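You operate a simulated robot arm through the tools that you are given. There is no shell and no other tool.

You run a simulated robot arm. Do the job below in one go: nothing can be reset, and whatever is moved stays where it is left.

## Task
Tighten the silver and black screws with the blue screwdriver and cover them.
Fine: slide the clear lid shut; stand the screwdriver back in its hole; leave the copper screw alone.

The check looks at the end state, three seconds after you hand in, the way a careful person would. Anything else that was tipped, shoved, dropped, spilled or broken makes it a failure. A push-on lid holds only when it is set on centred and level and pressed home; a screw cap is set on level and turned clockwise until tight.

## Robot
A 7-joint arm with a fingered hand, fixed in place. Base frame: the origin is on the floor under the middle of its stand, x ahead of it, y to its left, z up; the work surface is at about z = 810. Readings come in mm, rad, newtons and seconds.
With the tool pointing down near the work surface it reaches from about 320 to 720 mm from the base axis. Its first joint turns from -2.897 to 2.897 rad. Payload 4 kg.
The TCP is the grasp point between the finger pads, 26 mm short of the fingertips. In the tool frame z runs along the fingers and y along their closing line. The gripper opens to 148 mm; its body begins 73 mm behind the TCP. The gripper is a hand of 3 fingers: y runs from the thumb to the fingers, the wrist lies at [0, 0, -239] in the tool frame, and closing takes about 1.5 s.
Orientation is that of the tool frame in the base frame, as [roll, pitch, yaw] about the fixed x, y, z axes, in that order (R = Rz(yaw) Ry(pitch) Rx(roll)). With the fingers straight down and closing along the base's y, the tool's x points along the base's -x, its y along +y and its z along -z.

## Interface
- The arm moves only by the tool send_rows. Its argument "series" is a list of rows, each an object (a shift or turn left out is 0, a gripper value left out holds the last) with "dp": the shift along the tool's x, y, z in mm, a list of three; "rotation": the turn, a rotation vector about the tool's x, y, z in rad, a list of three. In form: [{"dp": [x, y, z], "rotation": [rx, ry, rz]}, ...]. A call has 1 to 20 rows; each row is the pose to reach, as a shift and turn from the pose commanded when the call began, along the tool's axes at that moment. "gripper" is the finger opening in mm, from 0 to 148, set as the call begins (left out, the last holds). Rows are played at 5 a second. More than 50 mm and 0.15 rad between two rows, or a gripper value outside its range, and nothing of the call is played. Where a pose cannot be reached the arm comes as near as it can. A force on the tool above 40 N (or 10 N above the force at the start of the call, whichever is more), or a blocked arm, ends the call early, and 0.2 s more pass. Each finger travels about 72 mm/s and halts on what it meets, pressing with about 34 N; the grip force reading is that of the motor and also rises with nothing between the fingers. The clock runs only during rows and for 0.2 s after the last one: add rows that repeat a pose to give the fingers time. The reply holds the time, the measured pose of the TCP, the force on the tool along the base axes, the opening and the grip force, in the units named above and with some noise, with the torque about the TCP (base axes, N m) and any sound that the robot's microphone picked up, and new pictures: "pictures" is both (left out), scene, wrist or none.
- Cameras (640 x 400 px; columns grow to the right, rows downward): "scene" is fixed at [393.6, -645.1, 1623.5]; the picture's right is [0.92, -0.38, 0.00], its down [-0.28, -0.68, -0.67] and it looks along [0.26, 0.62, -0.74] (base axes); focal length 314 px, centre (320, 200). "wrist" rides on the gripper at [68, -39, -90] in the tool frame; the picture's right is [0.50, 0.87, 0.00], its down [-0.66, 0.38, -0.65] and it looks along [-0.57, 0.33, 0.76] (tool axes); focal length 222 px, centre (320, 200). There is no depth. A picture from a camera that has moved, and an enlarged one, comes with that camera's place and axes in the base frame and with its lens. The place of the scene camera against the robot may be out by one fixed shift of up to 25 mm in any direction.
- move_column(by): slides the trunk up (or, below 0, down) by that many mm; the arm rides with it, the base frame stays. It gives what a move gives, with no picture.
- move_fingers(finger1, finger2, thumb_bend): sets how far each is bent, from 0 (flat) to 1 (curled in); at 0.3 the hand is open as for a grip, at 0.7 the pads meet at the TCP. One left out holds its place. A second passes; each finger stops where it meets its share of the squeeze, and holds until it gets a number again. A gripper value or a shape takes the hand back. It gives what a move gives, with no picture; readings hold the bend of each and the force on the fingers (four entries, about 0 where the hand has none), thumb and palm.
- hand_shape(shape): the hand has 3 fingers and takes this shape, open, in about a second: jaw (thumb against the fingers, like two jaws); tri (thumb and two fingers); tip (a fingertip pinch); poke (one finger out to press); point (the index stretched); flat (the hand flat); cup (the hand cupped); fist (a fist). The gripper value then closes the fingers along that shape, each until it touches; the sizes above hold for jaw. It gives what a move gives, with no picture.
- enlarge(camera, box): a new picture of the part [left, top, right, bottom] of that camera's present view, enlarged. It takes no simulated time.
- sign_off(): hands the job in; it is judged then, once.

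Nothing tells you positions but the pictures and the camera data. Unless the task says otherwise, let go and move clear before handing in.

The tools are called after "Request:" by a JSON object that holds its "method" and its "body". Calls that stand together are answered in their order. send_rows: Moves the arm, as the interface text tells. Its arguments: {"type":"object","properties":{"series":{"type":"array"},"gripper":{"type":"number"},"pictures":{"type":"string","enum":["both","scene","wrist","none"]}},"required":["series"]} The other tools are called the same way: move_column (by) moves the trunk up or down; hand_shape (shape) gives the hand a shape; move_fingers (finger1, finger2, thumb_bend) moves the fingers one by one; enlarge (camera, box) takes an enlarged picture of a part of a camera's view; sign_off () hands the job in.

At the start:

```text
time: 0.0
ee_pos: [437.1, -209.4, 1228.4]
orientation: [3.141, 0.0, -3.14]
force: [0.7, -0.1, -0.2]
torque: [0.03, -0.01, 0.03]
opening: 147.9
finger_force: 0.0
shape: jaw
bend: [0.3, 0.3, 0.3]
finger forces: [0.0, 0.1, 0.0, 0.0, 0.0, 0.0]
trunk travel left (down, up): [-525.0, 65.0]
```

scene: 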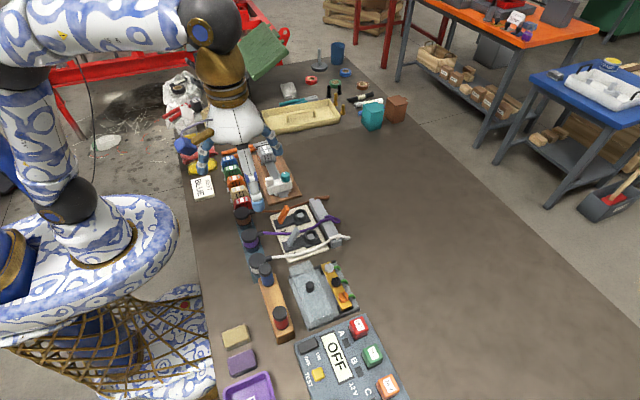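
wrist: 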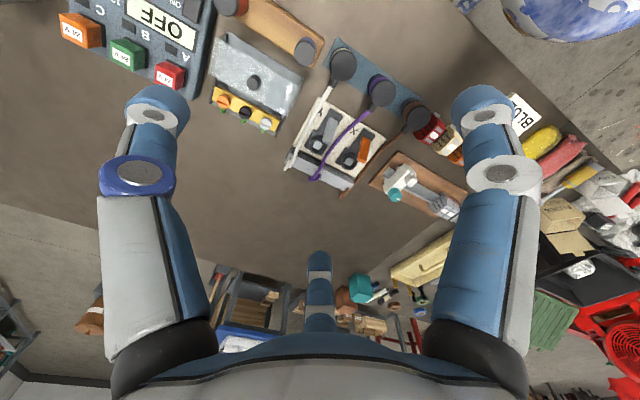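

I see a cluttered bench with a screw station (grey block with clear lid and three screws in a yellow strip) near the control box. I'll enlarge the views to identify everything first.

Request:
{"method": "enlarge", "body": {"camera": "scene", "box": [220, 240, 420, 365]}}

Request:
{"method": "enlarge", "body": {"camera": "scene", "box": [170, 130, 370, 255]}}

Request:
{"method": "enlarge", "body": {"camera": "wrist", "box": [190, 10, 390, 135]}}

Request:
{"method": "enlarge", "body": {"camera": "wrist", "box": [330, 60, 530, 235]}}

```text
3.20 times, centred on (320, 302) of scene
camera zoom: at [393.6, -645.1, 1623.5], right [0.92, -0.38, 0.0], down [-0.28, -0.68, -0.67], along [0.26, 0.62, -0.74], focal length 1004 px, centre (320, -128)
```

zoom: 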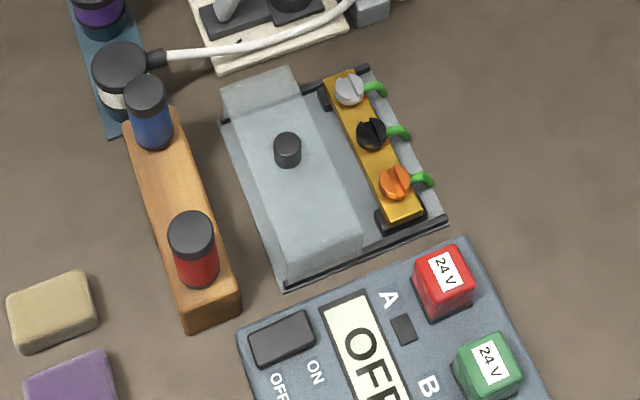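

```text
3.20 times, centred on (270, 192) of scene
camera zoom: at [393.6, -645.1, 1623.5], right [0.92, -0.38, 0.0], down [-0.28, -0.68, -0.67], along [0.26, 0.62, -0.74], focal length 1004 px, centre (480, 224)
```

zoom: 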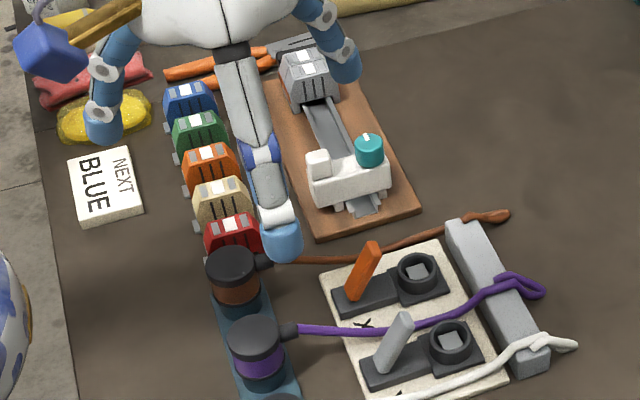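

```text
3.20 times, centred on (290, 72) of wrist
camera zoom: at [369.7, -247.3, 1317.3], right [-0.5, 0.87, 0.0], down [0.66, 0.38, 0.65], along [0.57, 0.33, -0.76], focal length 711 px, centre (416, 608)
```

zoom: 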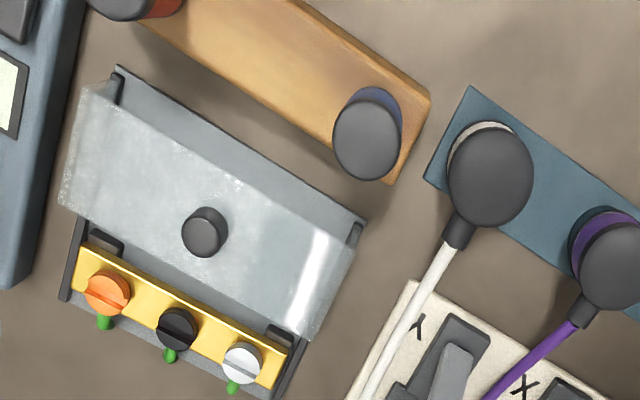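

```text
2.29 times, centred on (430, 148) of wrist
camera zoom: at [369.7, -247.3, 1317.3], right [-0.5, 0.87, 0.0], down [0.66, 0.38, 0.65], along [0.57, 0.33, -0.76], focal length 508 px, centre (69, 320)
```

zoom: 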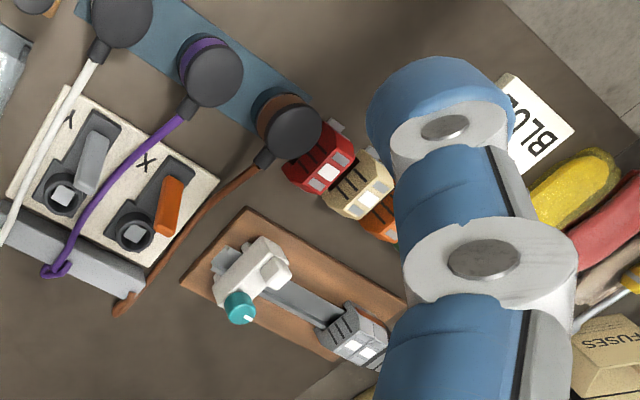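

The wrist view places the blue driver near (424, -242), and the screws near x≈585 at y≈-254 (silver), -298 (black), -342 (copper). The lid slides toward +x. I'll move to get a closer, second view for triangulation.

Request:
{"method": "send_rows", "body": {"series": [{"dp": [3, -31, 25]}, {"dp": [6, -62, 50]}, {"dp": [9, -93, 75]}, {"dp": [12, -124, 100]}, {"dp": [14, -155, 125]}, {"dp": [16, -184, 148]}, {"dp": [16, -184, 148]}], "pictures": "both"}}

```text
time: 1.6
ee_pos: [416.5, -394.3, 1078.6]
orientation: [3.141, 0.001, 3.141]
force: [0.0, 0.5, -0.9]
torque: [0.03, 0.02, -0.02]
opening: 148.0
finger_force: 0.1
shape: jaw
bend: [0.3, 0.3, 0.3]
finger forces: [0.0, 0.0, 0.1, 0.1, 0.0, 0.1]
trunk travel left (down, up): [-525.0, 65.0]
camera wrist: at [349.7, -432.5, 1168.3], right [-0.5, 0.87, 0.0], down [0.66, 0.38, 0.65], along [0.57, 0.33, -0.76], focal length 222 px, centre (320, 200)
```

scene: 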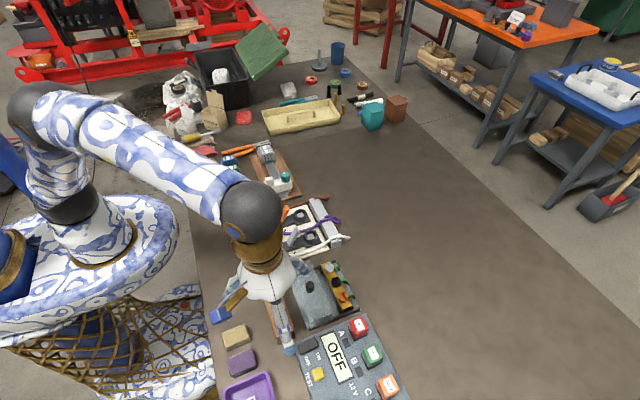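
wrist: 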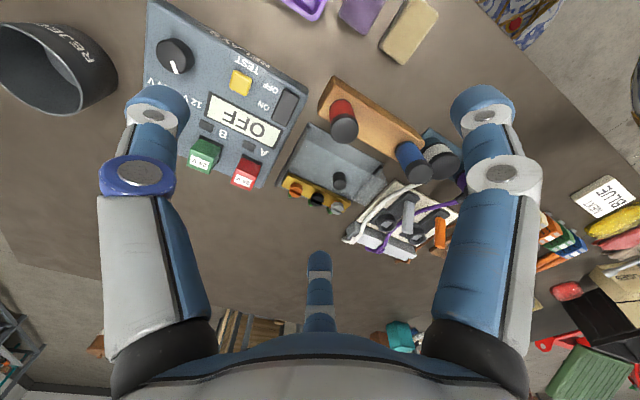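

Request:
{"method": "enlarge", "body": {"camera": "wrist", "box": [260, 60, 480, 220]}}

Request:
{"method": "enlarge", "body": {"camera": "wrist", "box": [270, 110, 390, 220]}}

Request:
{"method": "enlarge", "body": {"camera": "scene", "box": [270, 240, 390, 320]}}

```text
2.50 times, centred on (370, 140) of wrist
camera zoom: at [349.7, -432.5, 1168.3], right [-0.5, 0.87, 0.0], down [0.66, 0.38, 0.65], along [0.57, 0.33, -0.76], focal length 555 px, centre (195, 350)
```

zoom: 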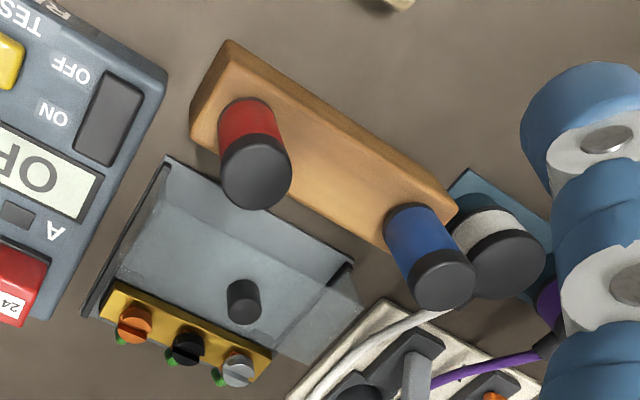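

```text
3.64 times, centred on (330, 165) of wrist
camera zoom: at [349.7, -432.5, 1168.3], right [-0.5, 0.87, 0.0], down [0.66, 0.38, 0.65], along [0.57, 0.33, -0.76], focal length 808 px, centre (284, 327)
```

zoom: 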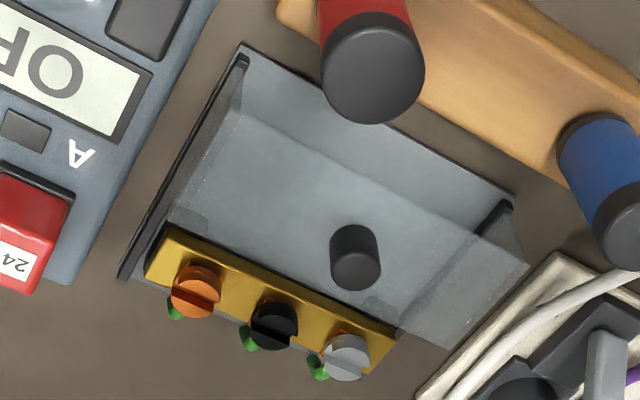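

```text
5.00 times, centred on (330, 280) of scene
camera zoom: at [393.6, -645.1, 1623.5], right [0.92, -0.38, 0.0], down [-0.28, -0.68, -0.67], along [0.26, 0.62, -0.74], focal length 1569 px, centre (270, -200)
```

zoom: 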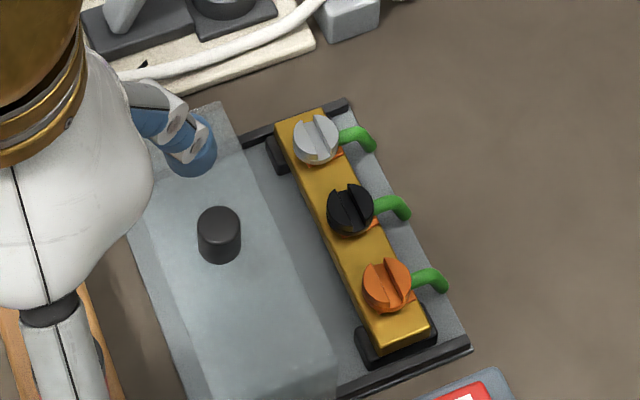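

The screws' heads sit around z≈850 at x≈592 (y≈-255 silver, -299 black, -345 copper). The blue driver's top is around (427, -242, 933) and the lid knob is at (520, -298, 882). I'll move above the blue driver for a closer look.

Request:
{"method": "send_rows", "body": {"series": [{"dp": [-2, 38, 10]}, {"dp": [-5, 76, 25]}, {"dp": [-8, 114, 45]}, {"dp": [-10, 152, 60]}, {"dp": [-10, 152, 60]}], "pictures": "wrist"}}

Request:
{"method": "enlarge", "body": {"camera": "wrist", "box": [200, 60, 440, 210]}}

```text
time: 2.8
ee_pos: [430.5, -239.1, 1020.7]
orientation: [3.14, 0.001, -3.141]
force: [0.8, 0.4, 0.2]
torque: [0.01, 0.0, 0.01]
opening: 148.0
finger_force: 0.1
shape: jaw
bend: [0.3, 0.3, 0.3]
finger forces: [0.0, 0.0, 0.1, 0.1, 0.0, 0.0]
trunk travel left (down, up): [-525.0, 65.0]
camera wrist: at [363.5, -277.7, 1109.7], right [-0.5, 0.87, 0.0], down [0.66, 0.38, 0.65], along [0.57, 0.33, -0.76], focal length 222 px, centre (320, 200)
```

wrist: 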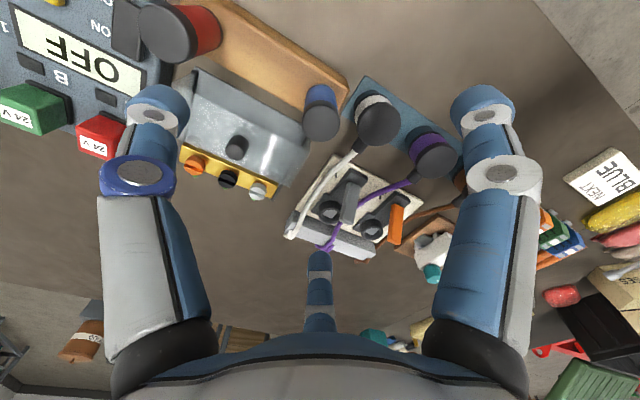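

```text
2.67 times, centred on (320, 135) of wrist
camera zoom: at [363.5, -277.7, 1109.7], right [-0.5, 0.87, 0.0], down [0.66, 0.38, 0.65], along [0.57, 0.33, -0.76], focal length 592 px, centre (320, 373)
```

zoom: 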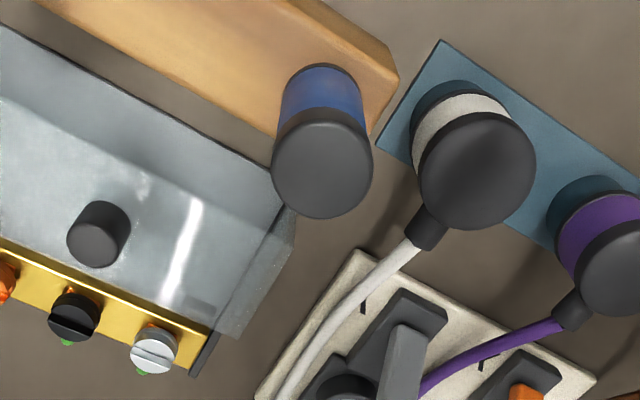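

The blue handle spans roughly z≈855–933 at (425, -242) with a 30 mm cap. Before gripping, I'll test how far the wrist can turn in free space.

Request:
{"method": "send_rows", "body": {"series": [{"rotation": [0, 0, -0.15]}, {"rotation": [0, 0, -0.3]}, {"rotation": [0, 0, -0.45]}, {"rotation": [0, 0, -0.6]}, {"rotation": [0, 0, -0.75]}, {"rotation": [0, 0, -0.9]}, {"rotation": [0, 0, -1.05]}, {"rotation": [0, 0, -1.2]}, {"rotation": [0, 0, -1.35]}, {"rotation": [0, 0, -1.5]}, {"rotation": [0, 0, -1.571]}, {"rotation": [0, 0, -1.571]}], "pictures": "both"}}

```text
time: 5.4
ee_pos: [430.2, -241.1, 1020.4]
orientation: [3.141, 0.0, -1.571]
force: [-0.3, 0.3, -0.3]
torque: [0.0, -0.01, -0.01]
opening: 148.0
finger_force: 0.0
shape: jaw
bend: [0.3, 0.3, 0.3]
finger forces: [0.1, 0.0, 0.0, 0.0, 0.0, 0.0]
trunk travel left (down, up): [-525.0, 65.0]
camera wrist: at [470.3, -308.1, 1110.3], right [-0.87, -0.5, 0.0], down [-0.38, 0.66, 0.65], along [-0.33, 0.57, -0.76], focal length 222 px, centre (320, 200)
```

scene: 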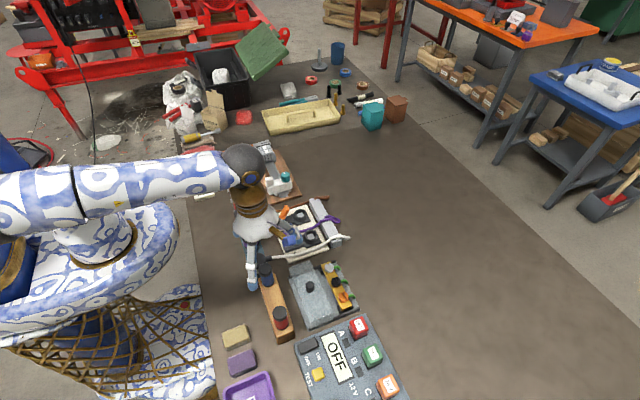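
wrist: 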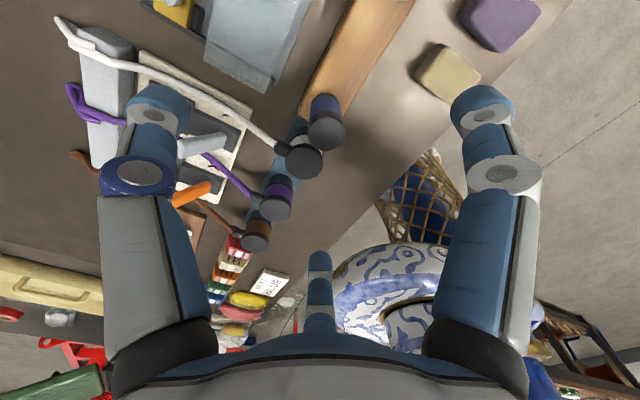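

The -90° turn works. I'll see how much further counter-clockwise it goes.

Request:
{"method": "send_rows", "body": {"series": [{"rotation": [0, 0, -0.15]}, {"rotation": [0, 0, -0.3]}, {"rotation": [0, 0, -0.45]}, {"rotation": [0, 0, -0.6]}, {"rotation": [0, 0, -0.75]}, {"rotation": [0, 0, -0.9]}, {"rotation": [0, 0, -1.05]}, {"rotation": [0, 0, -1.2]}, {"rotation": [0, 0, -1.35]}, {"rotation": [0, 0, -1.5]}, {"rotation": [0, 0, -1.571]}, {"rotation": [0, 0, -1.571]}], "pictures": "wrist"}}

```text
time: 8.0
ee_pos: [269.6, 25.6, 1001.5]
orientation: [3.14, 0.001, -0.001]
force: [0.0, -0.8, -1.3]
torque: [0.03, 0.02, 0.02]
opening: 148.0
finger_force: 0.1
shape: jaw
bend: [0.3, 0.3, 0.3]
finger forces: [0.0, 0.0, 0.1, 0.0, 0.0, 0.1]
out of reach, approached as far as the arm can: row 2, 3, 4, 5, 6, 7, 8, 9, 10, 11, 12
trunk travel left (down, up): [-525.0, 65.0]
camera wrist: at [337.4, 65.3, 1091.5], right [0.5, -0.87, 0.0], down [-0.65, -0.38, 0.65], along [-0.57, -0.33, -0.76], focal length 222 px, centre (320, 200)
```

wrist: 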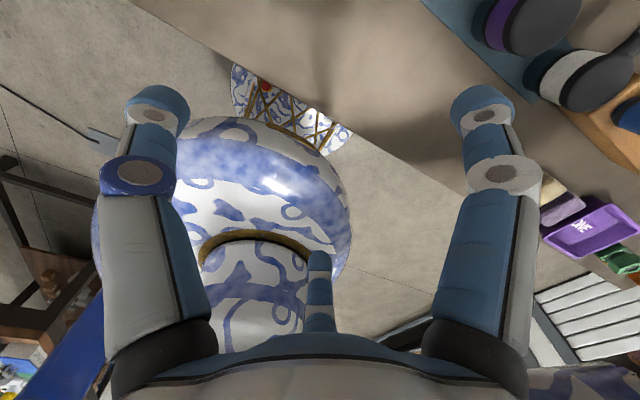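

The counter-clockwise limit there is near yaw ≈ -1.35, and the arm shifted away trying to go further. I'll turn back clockwise and check where the arm ends up.

Request:
{"method": "send_rows", "body": {"series": [{"rotation": [0, 0, 0.15]}, {"rotation": [0, 0, 0.3]}, {"rotation": [0, 0, 0.45]}, {"rotation": [0, 0, 0.6]}, {"rotation": [0, 0, 0.75]}, {"rotation": [0, 0, 0.9]}, {"rotation": [0, 0, 1.05]}, {"rotation": [0, 0, 1.2]}, {"rotation": [0, 0, 1.35]}, {"rotation": [0, 0, 1.5]}, {"rotation": [0, 0, 1.571]}, {"rotation": [0, 0, 1.571]}], "pictures": "wrist"}}

```text
time: 10.6
ee_pos: [284.0, 31.3, 1007.1]
orientation: [3.141, 0.0, -1.572]
force: [-0.3, 1.0, -0.6]
torque: [0.01, 0.0, 0.0]
opening: 147.8
finger_force: 0.1
shape: jaw
bend: [0.3, 0.3, 0.3]
finger forces: [0.0, 0.0, 0.0, 0.0, 0.0, 0.1]
trunk travel left (down, up): [-525.0, 65.0]
camera wrist: at [323.2, -35.4, 1097.3], right [-0.87, -0.5, 0.0], down [-0.38, 0.66, 0.65], along [-0.33, 0.57, -0.76], focal length 222 px, centre (320, 200)
```

wrist: 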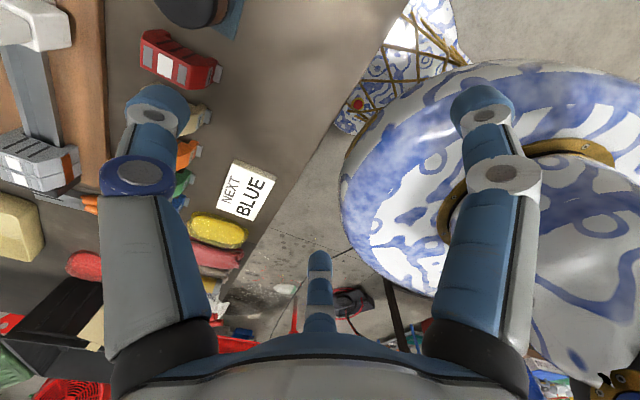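

The commanded pose follows where the arm actually stopped. I'll return above the blue driver with yaw at -π, where the three digits straddle the nearby white plug best.

Request:
{"method": "send_rows", "body": {"series": [{"dp": [21, -11, -1], "rotation": [0, 0, 0.121]}, {"dp": [42, -22, -2], "rotation": [0, 0, 0.242]}, {"dp": [63, -33, -3], "rotation": [0, 0, 0.363]}, {"dp": [84, -44, -4], "rotation": [0, 0, 0.483]}, {"dp": [105, -55, -5], "rotation": [0, 0, 0.604]}, {"dp": [126, -66, -6], "rotation": [0, 0, 0.725]}, {"dp": [147, -77, -7], "rotation": [0, 0, 0.846]}, {"dp": [168, -88, -8], "rotation": [0, 0, 0.967]}, {"dp": [189, -99, -9], "rotation": [0, 0, 1.087]}, {"dp": [210, -110, -10], "rotation": [0, 0, 1.208]}, {"dp": [231, -121, -11], "rotation": [0, 0, 1.329]}, {"dp": [252, -132, -12], "rotation": [0, 0, 1.45]}, {"dp": [273, -143, -13], "rotation": [0, 0, 1.571]}, {"dp": [273, -143, -13], "rotation": [0, 0, 1.571]}, {"dp": [273, -143, -13], "rotation": [0, 0, 1.571]}], "pictures": "wrist"}}

Request:
{"method": "enlarge", "body": {"camera": "wrist", "box": [240, 70, 400, 170]}}

```text
time: 13.8
ee_pos: [426.9, -242.3, 1022.1]
orientation: [-3.141, 0.0, -3.141]
force: [-0.1, 0.1, -0.1]
torque: [0.03, -0.04, 0.01]
opening: 148.0
finger_force: 0.1
shape: jaw
bend: [0.3, 0.3, 0.3]
finger forces: [0.0, 0.0, 0.1, 0.0, 0.0, 0.1]
trunk travel left (down, up): [-525.0, 65.0]
camera wrist: at [360.0, -280.1, 1111.4], right [-0.5, 0.87, 0.0], down [0.66, 0.38, 0.65], along [0.57, 0.33, -0.76], focal length 222 px, centre (320, 200)
```

wrist: 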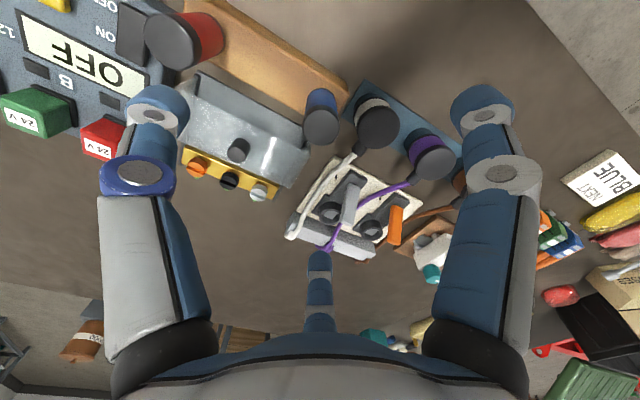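

```text
4.00 times, centred on (320, 120) of wrist
camera zoom: at [360.0, -280.1, 1111.4], right [-0.5, 0.87, 0.0], down [0.66, 0.38, 0.65], along [0.57, 0.33, -0.76], focal length 888 px, centre (320, 520)
```

zoom: 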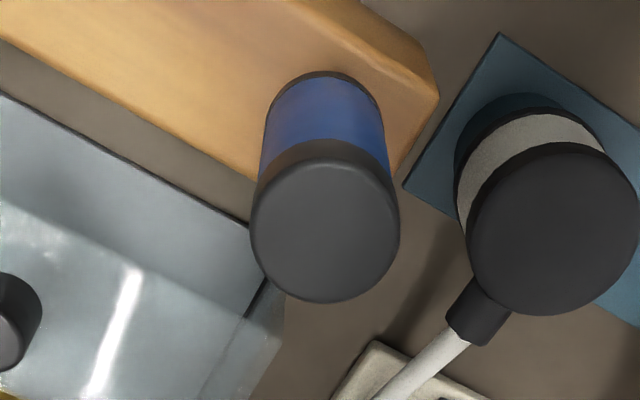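

The blue cap centre is at about (425.5, -241.8). I'll narrow the opening to 80 mm so the thumb stays clear of the red driver, then descend around the handle.

Request:
{"method": "send_rows", "body": {"series": [{"dp": [1, 0.5, 0]}, {"dp": [1, 0.5, 20]}, {"dp": [1, 0.5, 45]}, {"dp": [1, 0.5, 60]}, {"dp": [1, 0.5, 60]}, {"dp": [1, 0.5, 60]}], "gripper": 80, "pictures": "both"}}

Request:
{"method": "enlarge", "body": {"camera": "wrist", "box": [200, 60, 440, 210]}}

```text
time: 15.2
ee_pos: [427.0, -241.3, 963.4]
orientation: [-3.141, 0.002, -3.14]
force: [0.1, -0.6, -0.2]
torque: [-0.03, 0.03, 0.04]
opening: 80.5
finger_force: 0.0
shape: jaw
bend: [0.34, 0.34, 0.7]
finger forces: [0.1, 0.0, 0.1, 0.0, 0.1, 0.1]
trunk travel left (down, up): [-525.0, 65.0]
camera wrist: at [359.5, -279.9, 1052.0], right [-0.5, 0.87, 0.0], down [0.66, 0.38, 0.65], along [0.57, 0.33, -0.76], focal length 222 px, centre (320, 200)
```

scene: 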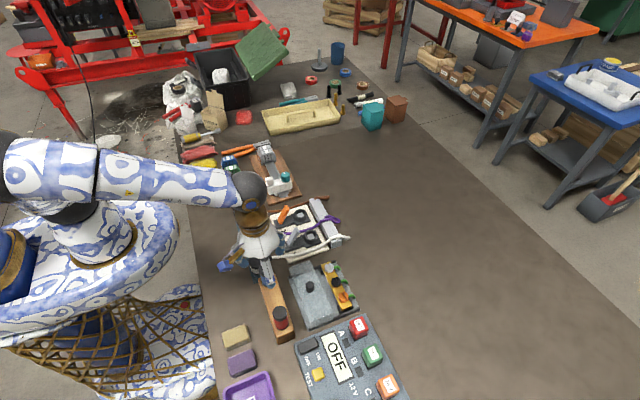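
wrist: 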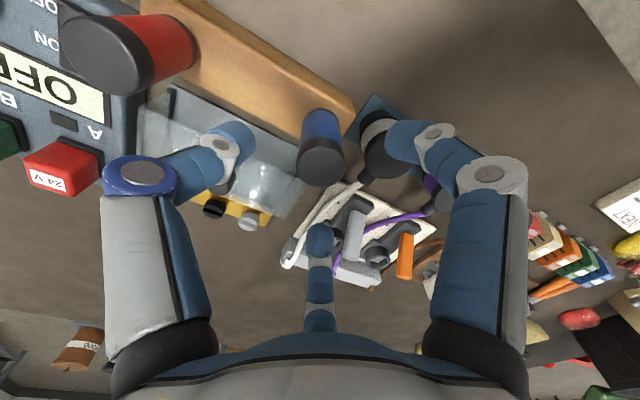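

```text
2.67 times, centred on (320, 135) of wrist
camera zoom: at [359.5, -279.9, 1052.0], right [-0.5, 0.87, 0.0], down [0.66, 0.38, 0.65], along [0.57, 0.33, -0.76], focal length 592 px, centre (320, 373)
```

zoom: 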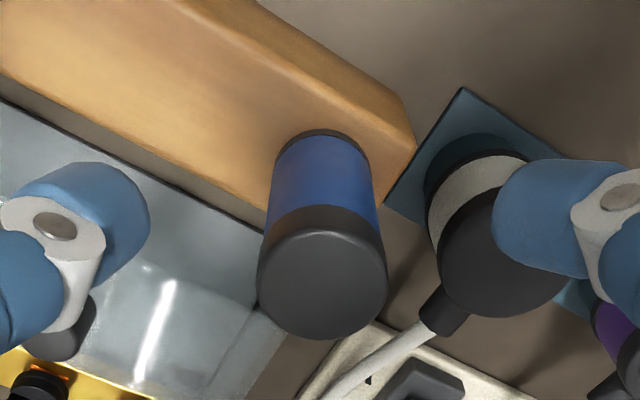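

The hand is centred over the blue driver. I'll descend so the pads straddle the handle around z≈898.

Request:
{"method": "send_rows", "body": {"series": [{"dp": [0.5, -0.3, 20]}, {"dp": [1, -0.5, 40]}, {"dp": [1, -0.5, 55]}, {"dp": [1, -0.5, 65]}, {"dp": [1, -0.5, 65]}, {"dp": [1, -0.5, 65]}], "pictures": "both"}}

Request:
{"method": "enlarge", "body": {"camera": "wrist", "box": [180, 70, 460, 260]}}

Request:
{"method": "enlarge", "body": {"camera": "scene", "box": [210, 210, 370, 320]}}

```text
time: 16.6
ee_pos: [426.9, -241.4, 895.2]
orientation: [-3.139, -0.002, 3.141]
force: [-0.6, -0.4, 0.1]
torque: [0.02, 0.0, 0.01]
opening: 80.8
finger_force: 0.1
shape: jaw
bend: [0.34, 0.34, 0.7]
finger forces: [0.0, 0.1, 0.0, 0.0, 0.0, 0.1]
trunk travel left (down, up): [-525.0, 65.0]
camera wrist: at [359.8, -279.8, 985.2], right [-0.5, 0.87, 0.0], down [0.66, 0.38, 0.65], along [0.57, 0.33, -0.76], focal length 222 px, centre (320, 200)
```

scene: 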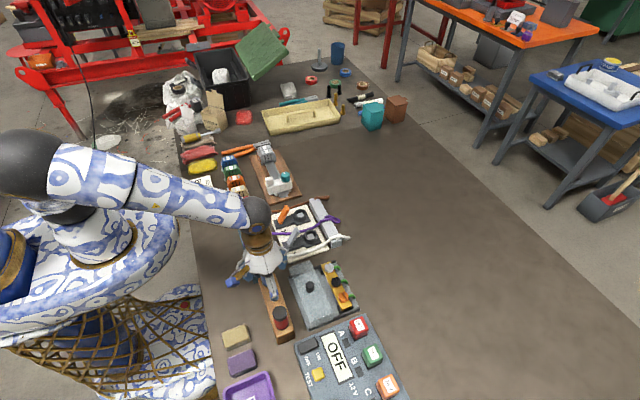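
wrist: 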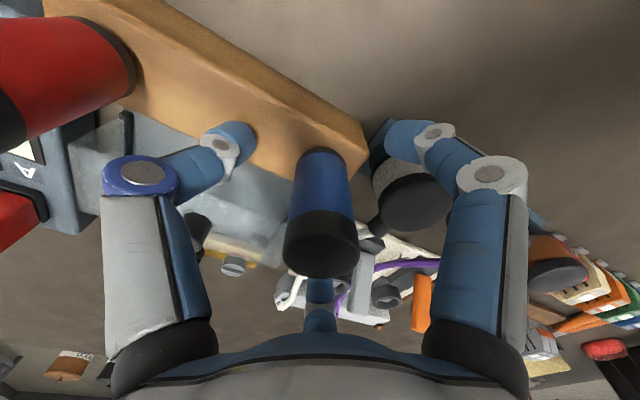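

```text
2.11 times, centred on (320, 165) of wrist
camera zoom: at [359.8, -279.8, 985.2], right [-0.5, 0.87, 0.0], down [0.66, 0.38, 0.65], along [0.57, 0.33, -0.76], focal length 468 px, centre (320, 274)
```

zoom: 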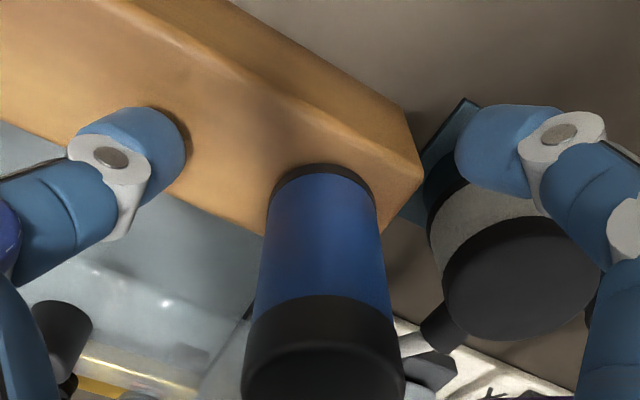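

```text
3.64 times, centred on (290, 265) of scene
camera zoom: at [393.6, -645.1, 1623.5], right [0.92, -0.38, 0.0], down [-0.28, -0.68, -0.67], along [0.26, 0.62, -0.74], focal length 1141 px, centre (429, -36)
```

zoom: 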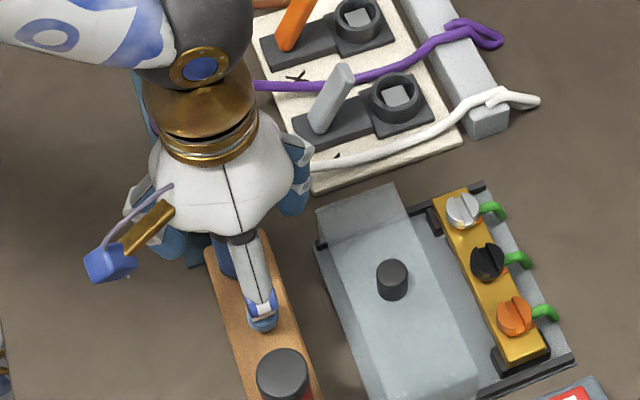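

The digits surround the handle symmetrically. I'll close on it now.

Request:
{"method": "send_rows", "body": {"series": [{"dp": [0, 0, 0]}, {"dp": [0, 0, 0]}, {"dp": [0, 0, 0]}, {"dp": [0, 0, 0]}, {"dp": [0, 0, 0]}, {"dp": [0, 0, 0]}, {"dp": [0, 0, 0]}, {"dp": [0, 0, 0]}, {"dp": [0, 0, 0]}, {"dp": [0, 0, 0]}], "gripper": 0, "pictures": "both"}}

Request:
{"method": "enlarge", "body": {"camera": "wrist", "box": [220, 100, 420, 300]}}

```text
time: 18.8
ee_pos: [427.2, -240.7, 894.5]
orientation: [3.14, -0.003, -3.14]
force: [0.0, 0.2, -0.9]
torque: [0.05, -0.04, 0.01]
opening: 24.3
finger_force: 34.1
shape: jaw
bend: [0.75, 0.75, 0.7]
finger forces: [27.8, 26.4, 0.1, 0.0, 27.1, 0.0]
trunk travel left (down, up): [-525.0, 65.0]
camera wrist: at [359.8, -279.8, 985.3], right [-0.5, 0.87, 0.0], down [0.66, 0.38, 0.65], along [0.57, 0.33, -0.76], focal length 222 px, centre (320, 200)
```

scene: 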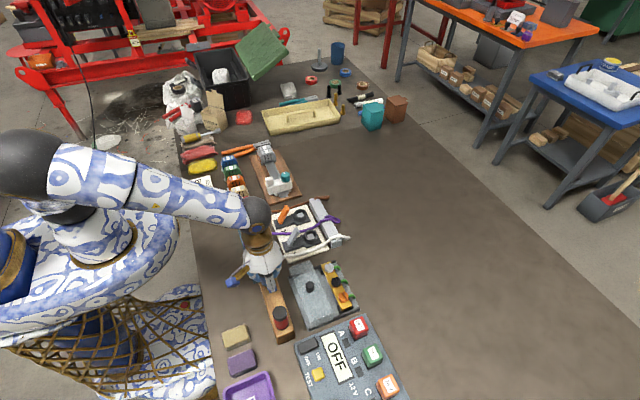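
wrist: 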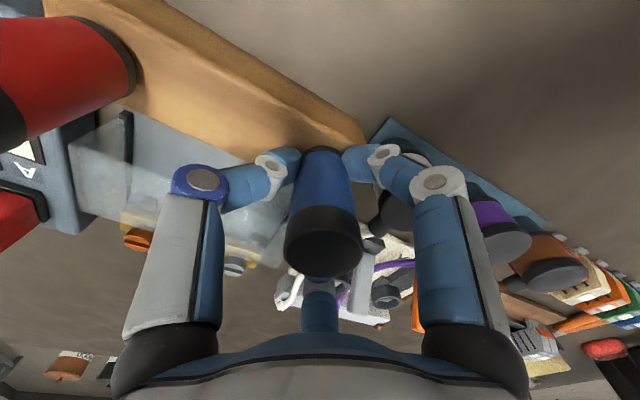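

```text
2.00 times, centred on (320, 200) of wrist
camera zoom: at [359.8, -279.8, 985.3], right [-0.5, 0.87, 0.0], down [0.66, 0.38, 0.65], along [0.57, 0.33, -0.76], focal length 444 px, centre (320, 200)
```

zoom: 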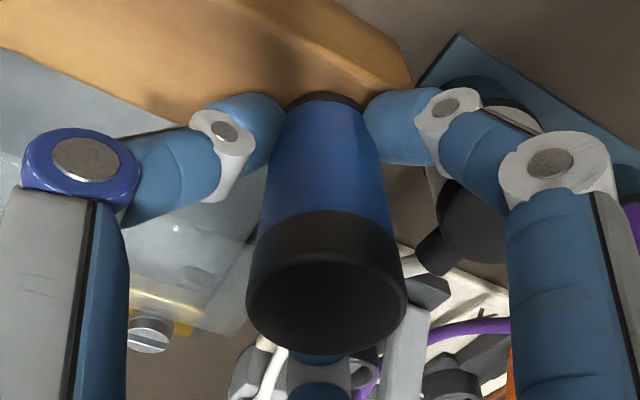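

The handle is firmly held by all three digits (~27 N each). I'll lift it straight up out of the block.

Request:
{"method": "send_rows", "body": {"series": [{"dp": [0, 0, -5]}, {"dp": [0, 0, -15]}, {"dp": [0, 0, -30]}, {"dp": [0, 0, -50]}, {"dp": [0, 0, -70]}, {"dp": [0, 0, -90]}, {"dp": [0, 0, -110]}, {"dp": [0, 0, -120]}, {"dp": [0, 0, -120]}], "pictures": "both"}}

Request:
{"method": "enlarge", "body": {"camera": "wrist", "box": [220, 100, 420, 300]}}

Request:
{"method": "enlarge", "body": {"camera": "scene", "box": [210, 200, 350, 330]}}

```text
time: 20.8
ee_pos: [426.1, -241.0, 1015.9]
orientation: [3.141, 0.0, 3.141]
force: [-0.7, -0.5, -1.0]
torque: [0.03, 0.0, 0.03]
opening: 24.1
finger_force: 34.4
shape: jaw
bend: [0.75, 0.75, 0.7]
finger forces: [28.0, 25.2, 0.0, 0.1, 27.0, 0.0]
trunk travel left (down, up): [-525.0, 65.0]
camera wrist: at [358.4, -279.2, 1105.9], right [-0.5, 0.87, 0.0], down [0.66, 0.38, 0.65], along [0.57, 0.33, -0.76], focal length 222 px, centre (320, 200)
```

scene: 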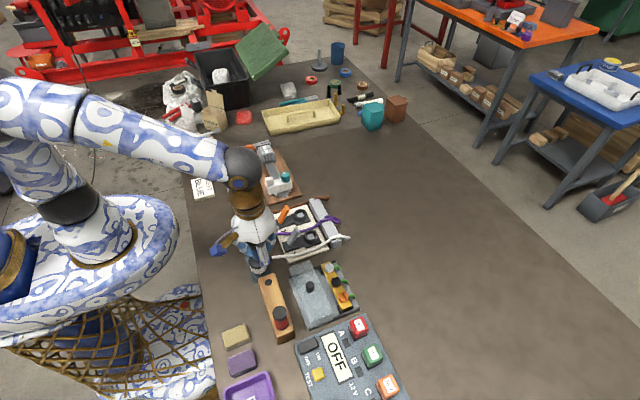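
wrist: 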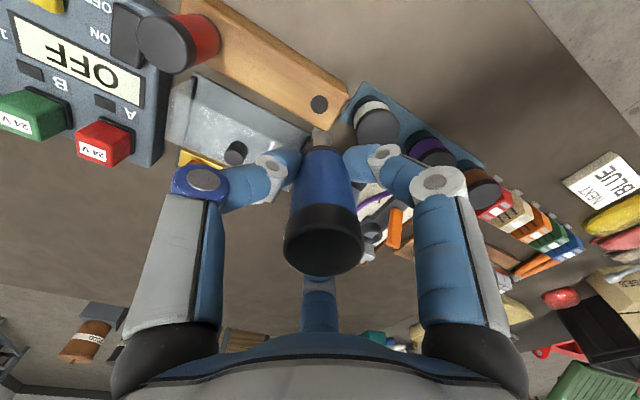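

```text
2.00 times, centred on (320, 200) of wrist
camera zoom: at [358.4, -279.2, 1105.9], right [-0.5, 0.87, 0.0], down [0.66, 0.38, 0.65], along [0.57, 0.33, -0.76], focal length 444 px, centre (320, 200)
```

zoom: 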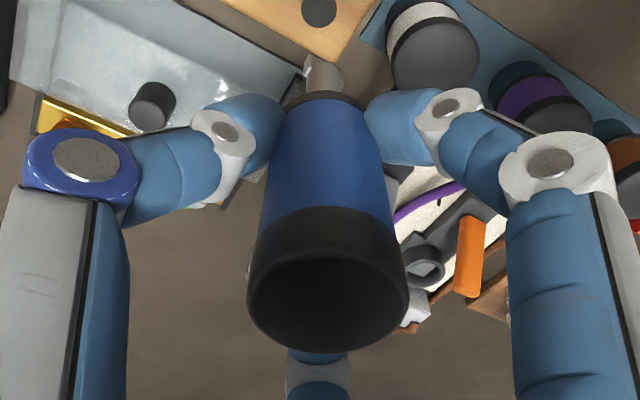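

```text
3.08 times, centred on (280, 265) of scene
camera zoom: at [393.6, -645.1, 1623.5], right [0.92, -0.38, 0.0], down [-0.28, -0.68, -0.67], along [0.26, 0.62, -0.74], focal length 966 px, centre (443, 0)
```

zoom: 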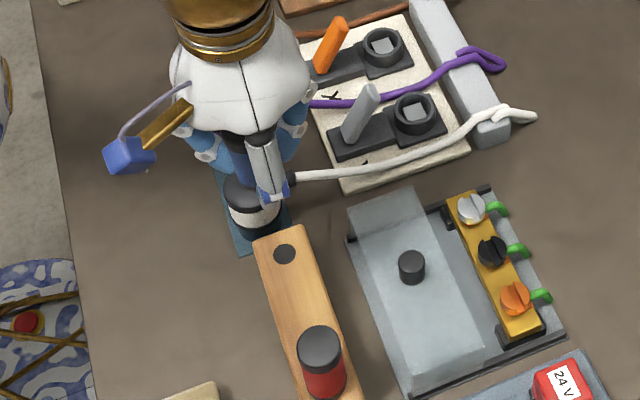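

The driver is out and its hole is now visible. I'll zoom on the blade tip and hole to gauge blade orientation and length.

Request:
{"method": "enlarge", "body": {"camera": "wrist", "box": [280, 90, 360, 160]}}

Request:
{"method": "enlarge", "body": {"camera": "scene", "box": [235, 230, 315, 290]}}

Request:
{"method": "enlarge", "body": {"camera": "scene", "box": [315, 250, 375, 310]}}

```text
5.71 times, centred on (320, 125) of wrist
camera zoom: at [358.4, -279.2, 1105.9], right [-0.5, 0.87, 0.0], down [0.66, 0.38, 0.65], along [0.57, 0.33, -0.76], focal length 1269 px, centre (320, 629)
```

zoom: 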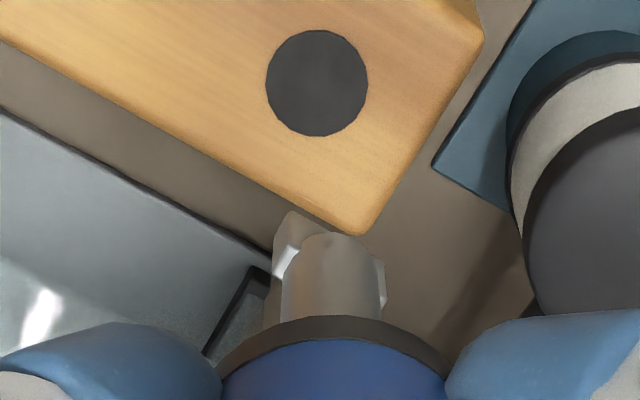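

```text
6.67 times, centred on (275, 260) of scene
camera zoom: at [393.6, -645.1, 1623.5], right [0.92, -0.38, 0.0], down [-0.28, -0.68, -0.67], along [0.26, 0.62, -0.74], focal length 2093 px, centre (620, -200)
```

zoom: 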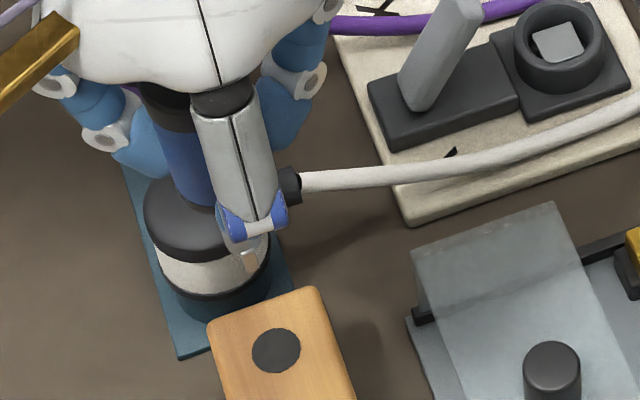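

```text
6.67 times, centred on (345, 280) of scene
camera zoom: at [393.6, -645.1, 1623.5], right [0.92, -0.38, 0.0], down [-0.28, -0.68, -0.67], along [0.26, 0.62, -0.74], focal length 2093 px, centre (153, -333)
```

zoom: 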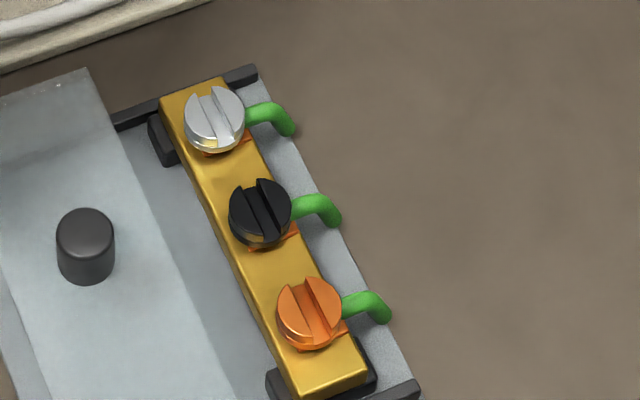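

The blade looks wide (~16 mm) and lies roughly along base y, with its tip about 90 mm below the TCP. I'll carry it high over to the screws for a closer look at the slots.

Request:
{"method": "send_rows", "body": {"series": [{"dp": [-37, -5, 0]}, {"dp": [-74, -10, 0]}, {"dp": [-111, -15, 0]}, {"dp": [-148, -20, 0]}, {"dp": [-184, -25, 0]}, {"dp": [-184, -25, 0]}, {"dp": [-184, -25, 0]}], "pictures": "both"}}

Request:
{"method": "enlarge", "body": {"camera": "wrist", "box": [250, 30, 410, 150]}}

Request:
{"method": "enlarge", "body": {"camera": "scene", "box": [280, 210, 380, 310]}}

```text
time: 22.4
ee_pos: [611.4, -264.8, 1014.2]
orientation: [3.141, 0.0, -3.14]
force: [-0.5, 0.0, -1.3]
torque: [-0.01, -0.02, -0.03]
opening: 23.8
finger_force: 34.3
shape: jaw
bend: [0.75, 0.75, 0.7]
finger forces: [27.9, 25.0, 0.0, 0.1, 26.9, 0.0]
trunk travel left (down, up): [-525.0, 65.0]
camera wrist: at [543.8, -304.0, 1104.6], right [-0.5, 0.87, 0.0], down [0.66, 0.38, 0.65], along [0.57, 0.33, -0.76], focal length 222 px, centre (320, 200)
```

scene: 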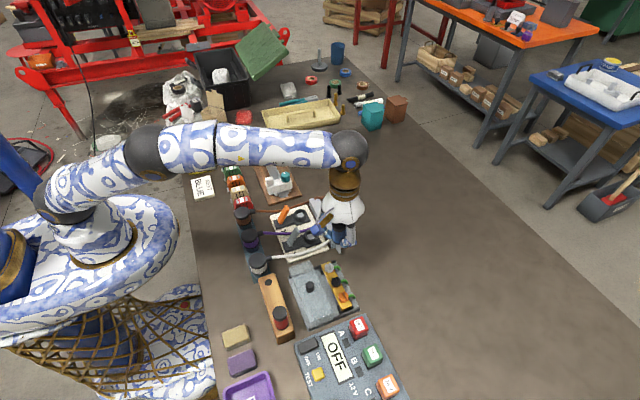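
wrist: 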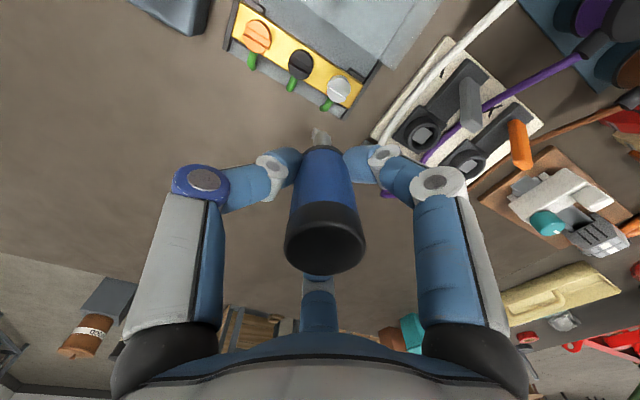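

```text
3.33 times, centred on (330, 90) of wrist
camera zoom: at [543.8, -304.0, 1104.6], right [-0.5, 0.87, 0.0], down [0.66, 0.38, 0.65], along [0.57, 0.33, -0.76], focal length 740 px, centre (287, 567)
```

zoom: 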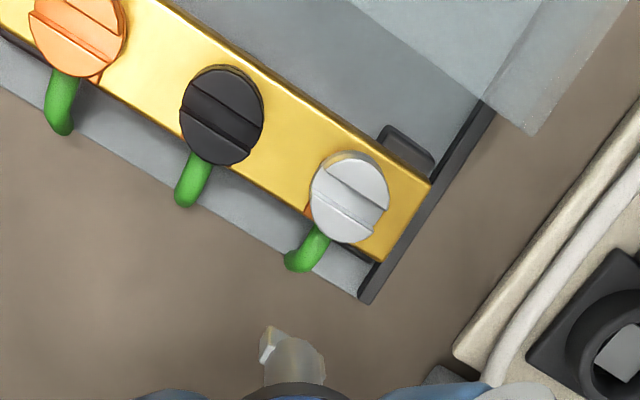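

```text
4.00 times, centred on (330, 260) of scene
camera zoom: at [393.6, -645.1, 1623.5], right [0.92, -0.38, 0.0], down [-0.28, -0.68, -0.67], along [0.26, 0.62, -0.74], focal length 1256 px, centre (280, -40)
```

zoom: 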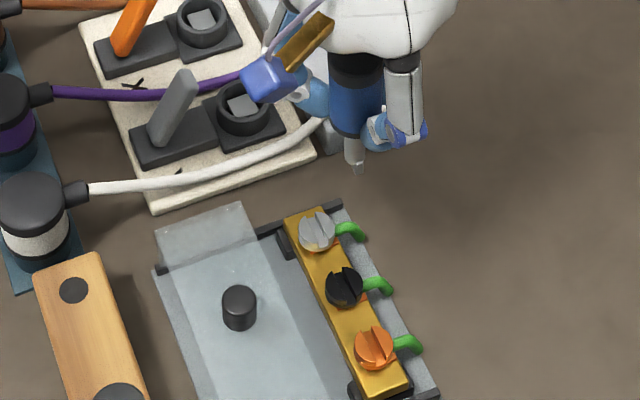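

Now the slots and blade are all visible. I'll zoom in further to measure their angles.

Request:
{"method": "enlarge", "body": {"camera": "wrist", "box": [280, 40, 370, 100]}}

Request:
{"method": "enlarge", "body": {"camera": "wrist", "box": [295, 110, 355, 150]}}

Request:
{"method": "enlarge", "body": {"camera": "scene", "box": [325, 220, 385, 260]}}

Request:
{"method": "enlarge", "body": {"camera": "scene", "box": [340, 240, 400, 280]}}

```text
6.67 times, centred on (325, 70) of wrist
camera zoom: at [543.8, -304.0, 1104.6], right [-0.5, 0.87, 0.0], down [0.66, 0.38, 0.65], along [0.57, 0.33, -0.76], focal length 1481 px, centre (287, 1067)
```

zoom: 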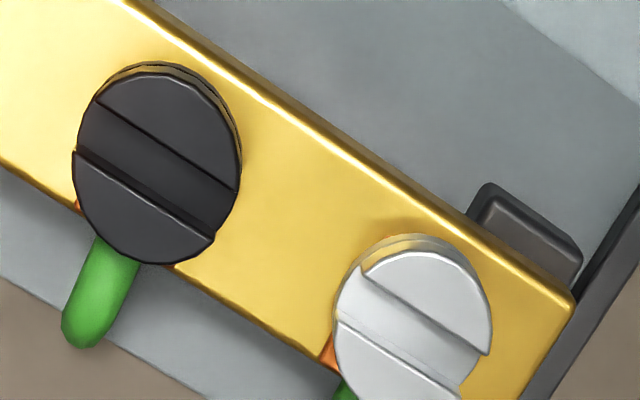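

```text
10.00 times, centred on (325, 130) of wrist
camera zoom: at [543.8, -304.0, 1104.6], right [-0.5, 0.87, 0.0], down [0.66, 0.38, 0.65], along [0.57, 0.33, -0.76], focal length 2221 px, centre (270, 900)
```

zoom: 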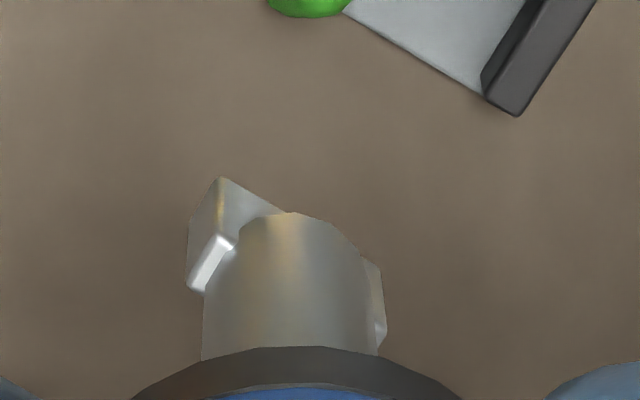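

```text
10.00 times, centred on (355, 240) of scene
camera zoom: at [393.6, -645.1, 1623.5], right [0.92, -0.38, 0.0], down [-0.28, -0.68, -0.67], along [0.26, 0.62, -0.74], focal length 3139 px, centre (-30, -200)
```

zoom: 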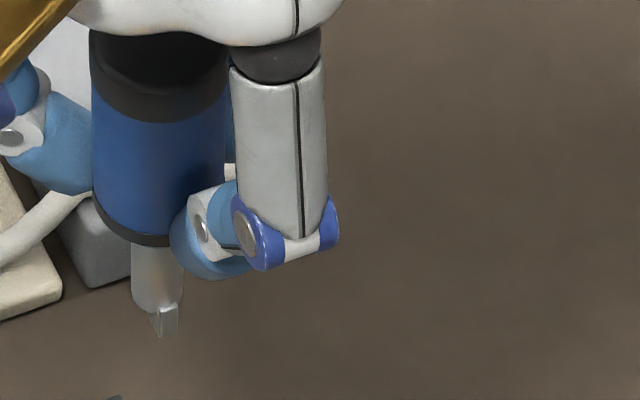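

```text
10.00 times, centred on (370, 260) of scene
camera zoom: at [393.6, -645.1, 1623.5], right [0.92, -0.38, 0.0], down [-0.28, -0.68, -0.67], along [0.26, 0.62, -0.74], focal length 3139 px, centre (-180, -400)
```

zoom: 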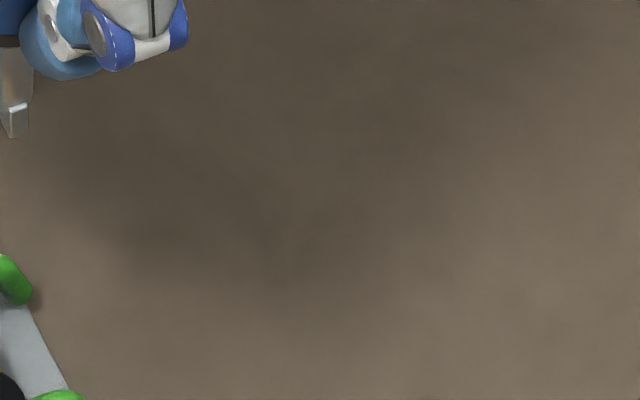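

The blade is aligned along y, and so are the silver and black slots, so no pre-turn is needed. The silver head is at about (592, -253.7); I'll bring the tip to roughly 20 mm above it and check alignment.

Request:
{"method": "send_rows", "body": {"series": [{"dp": [10, 5, 0]}, {"dp": [19, 9.3, 10]}, {"dp": [19, 9.3, 35]}, {"dp": [19, 9.3, 56]}, {"dp": [19, 9.3, 56]}, {"dp": [19, 9.3, 56]}], "pictures": "both"}}

Request:
{"method": "enlarge", "body": {"camera": "wrist", "box": [290, 90, 370, 150]}}

Request:
{"method": "enlarge", "body": {"camera": "scene", "box": [300, 230, 380, 290]}}

```text
time: 23.8
ee_pos: [590.9, -256.9, 960.8]
orientation: [-3.141, 0.001, 3.141]
force: [-0.4, 0.4, -0.8]
torque: [0.0, -0.03, 0.01]
opening: 23.8
finger_force: 34.0
shape: jaw
bend: [0.75, 0.75, 0.7]
finger forces: [27.9, 25.0, 0.0, 0.0, 26.7, 0.0]
trunk travel left (down, up): [-525.0, 65.0]
camera wrist: at [523.8, -295.2, 1050.6], right [-0.5, 0.87, 0.0], down [0.66, 0.38, 0.65], along [0.57, 0.33, -0.76], focal length 222 px, centre (320, 200)
```

scene: 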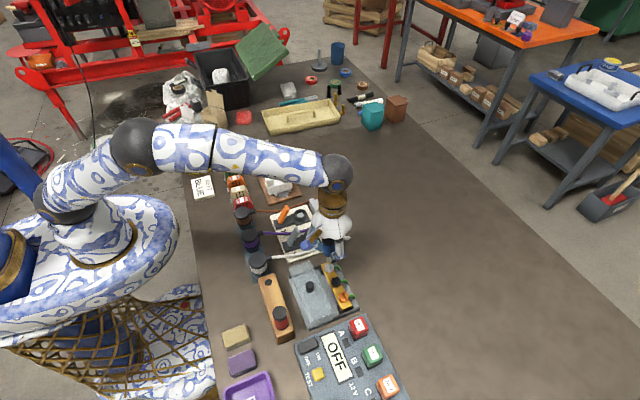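
wrist: 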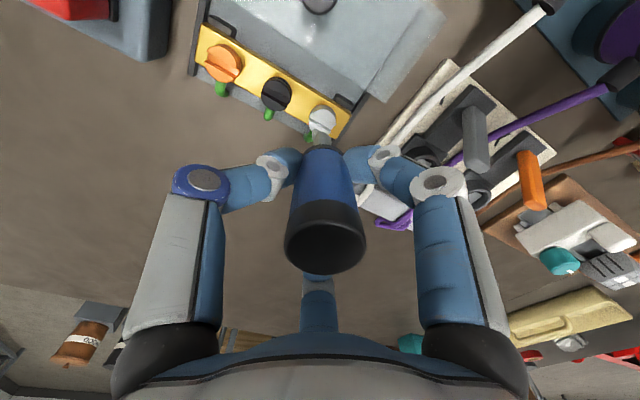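

```text
6.67 times, centred on (330, 120) of wrist
camera zoom: at [523.8, -295.2, 1050.6], right [-0.5, 0.87, 0.0], down [0.66, 0.38, 0.65], along [0.57, 0.33, -0.76], focal length 1481 px, centre (253, 733)
```

zoom: 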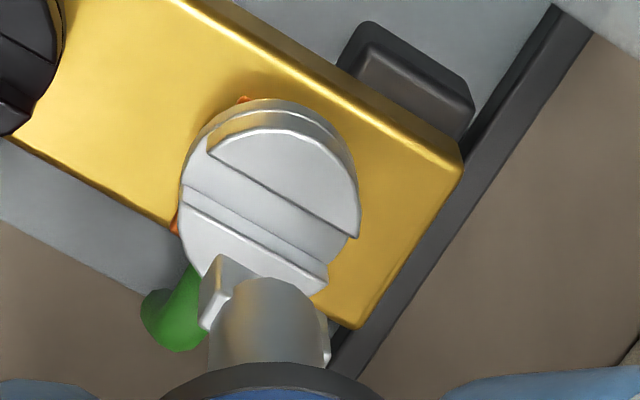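

```text
6.67 times, centred on (340, 260) of scene
camera zoom: at [393.6, -645.1, 1623.5], right [0.92, -0.38, 0.0], down [-0.28, -0.68, -0.67], along [0.26, 0.62, -0.74], focal length 2093 px, centre (187, -200)
```

zoom: 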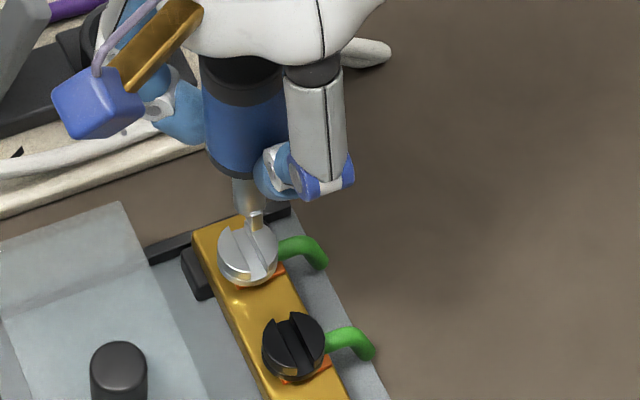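

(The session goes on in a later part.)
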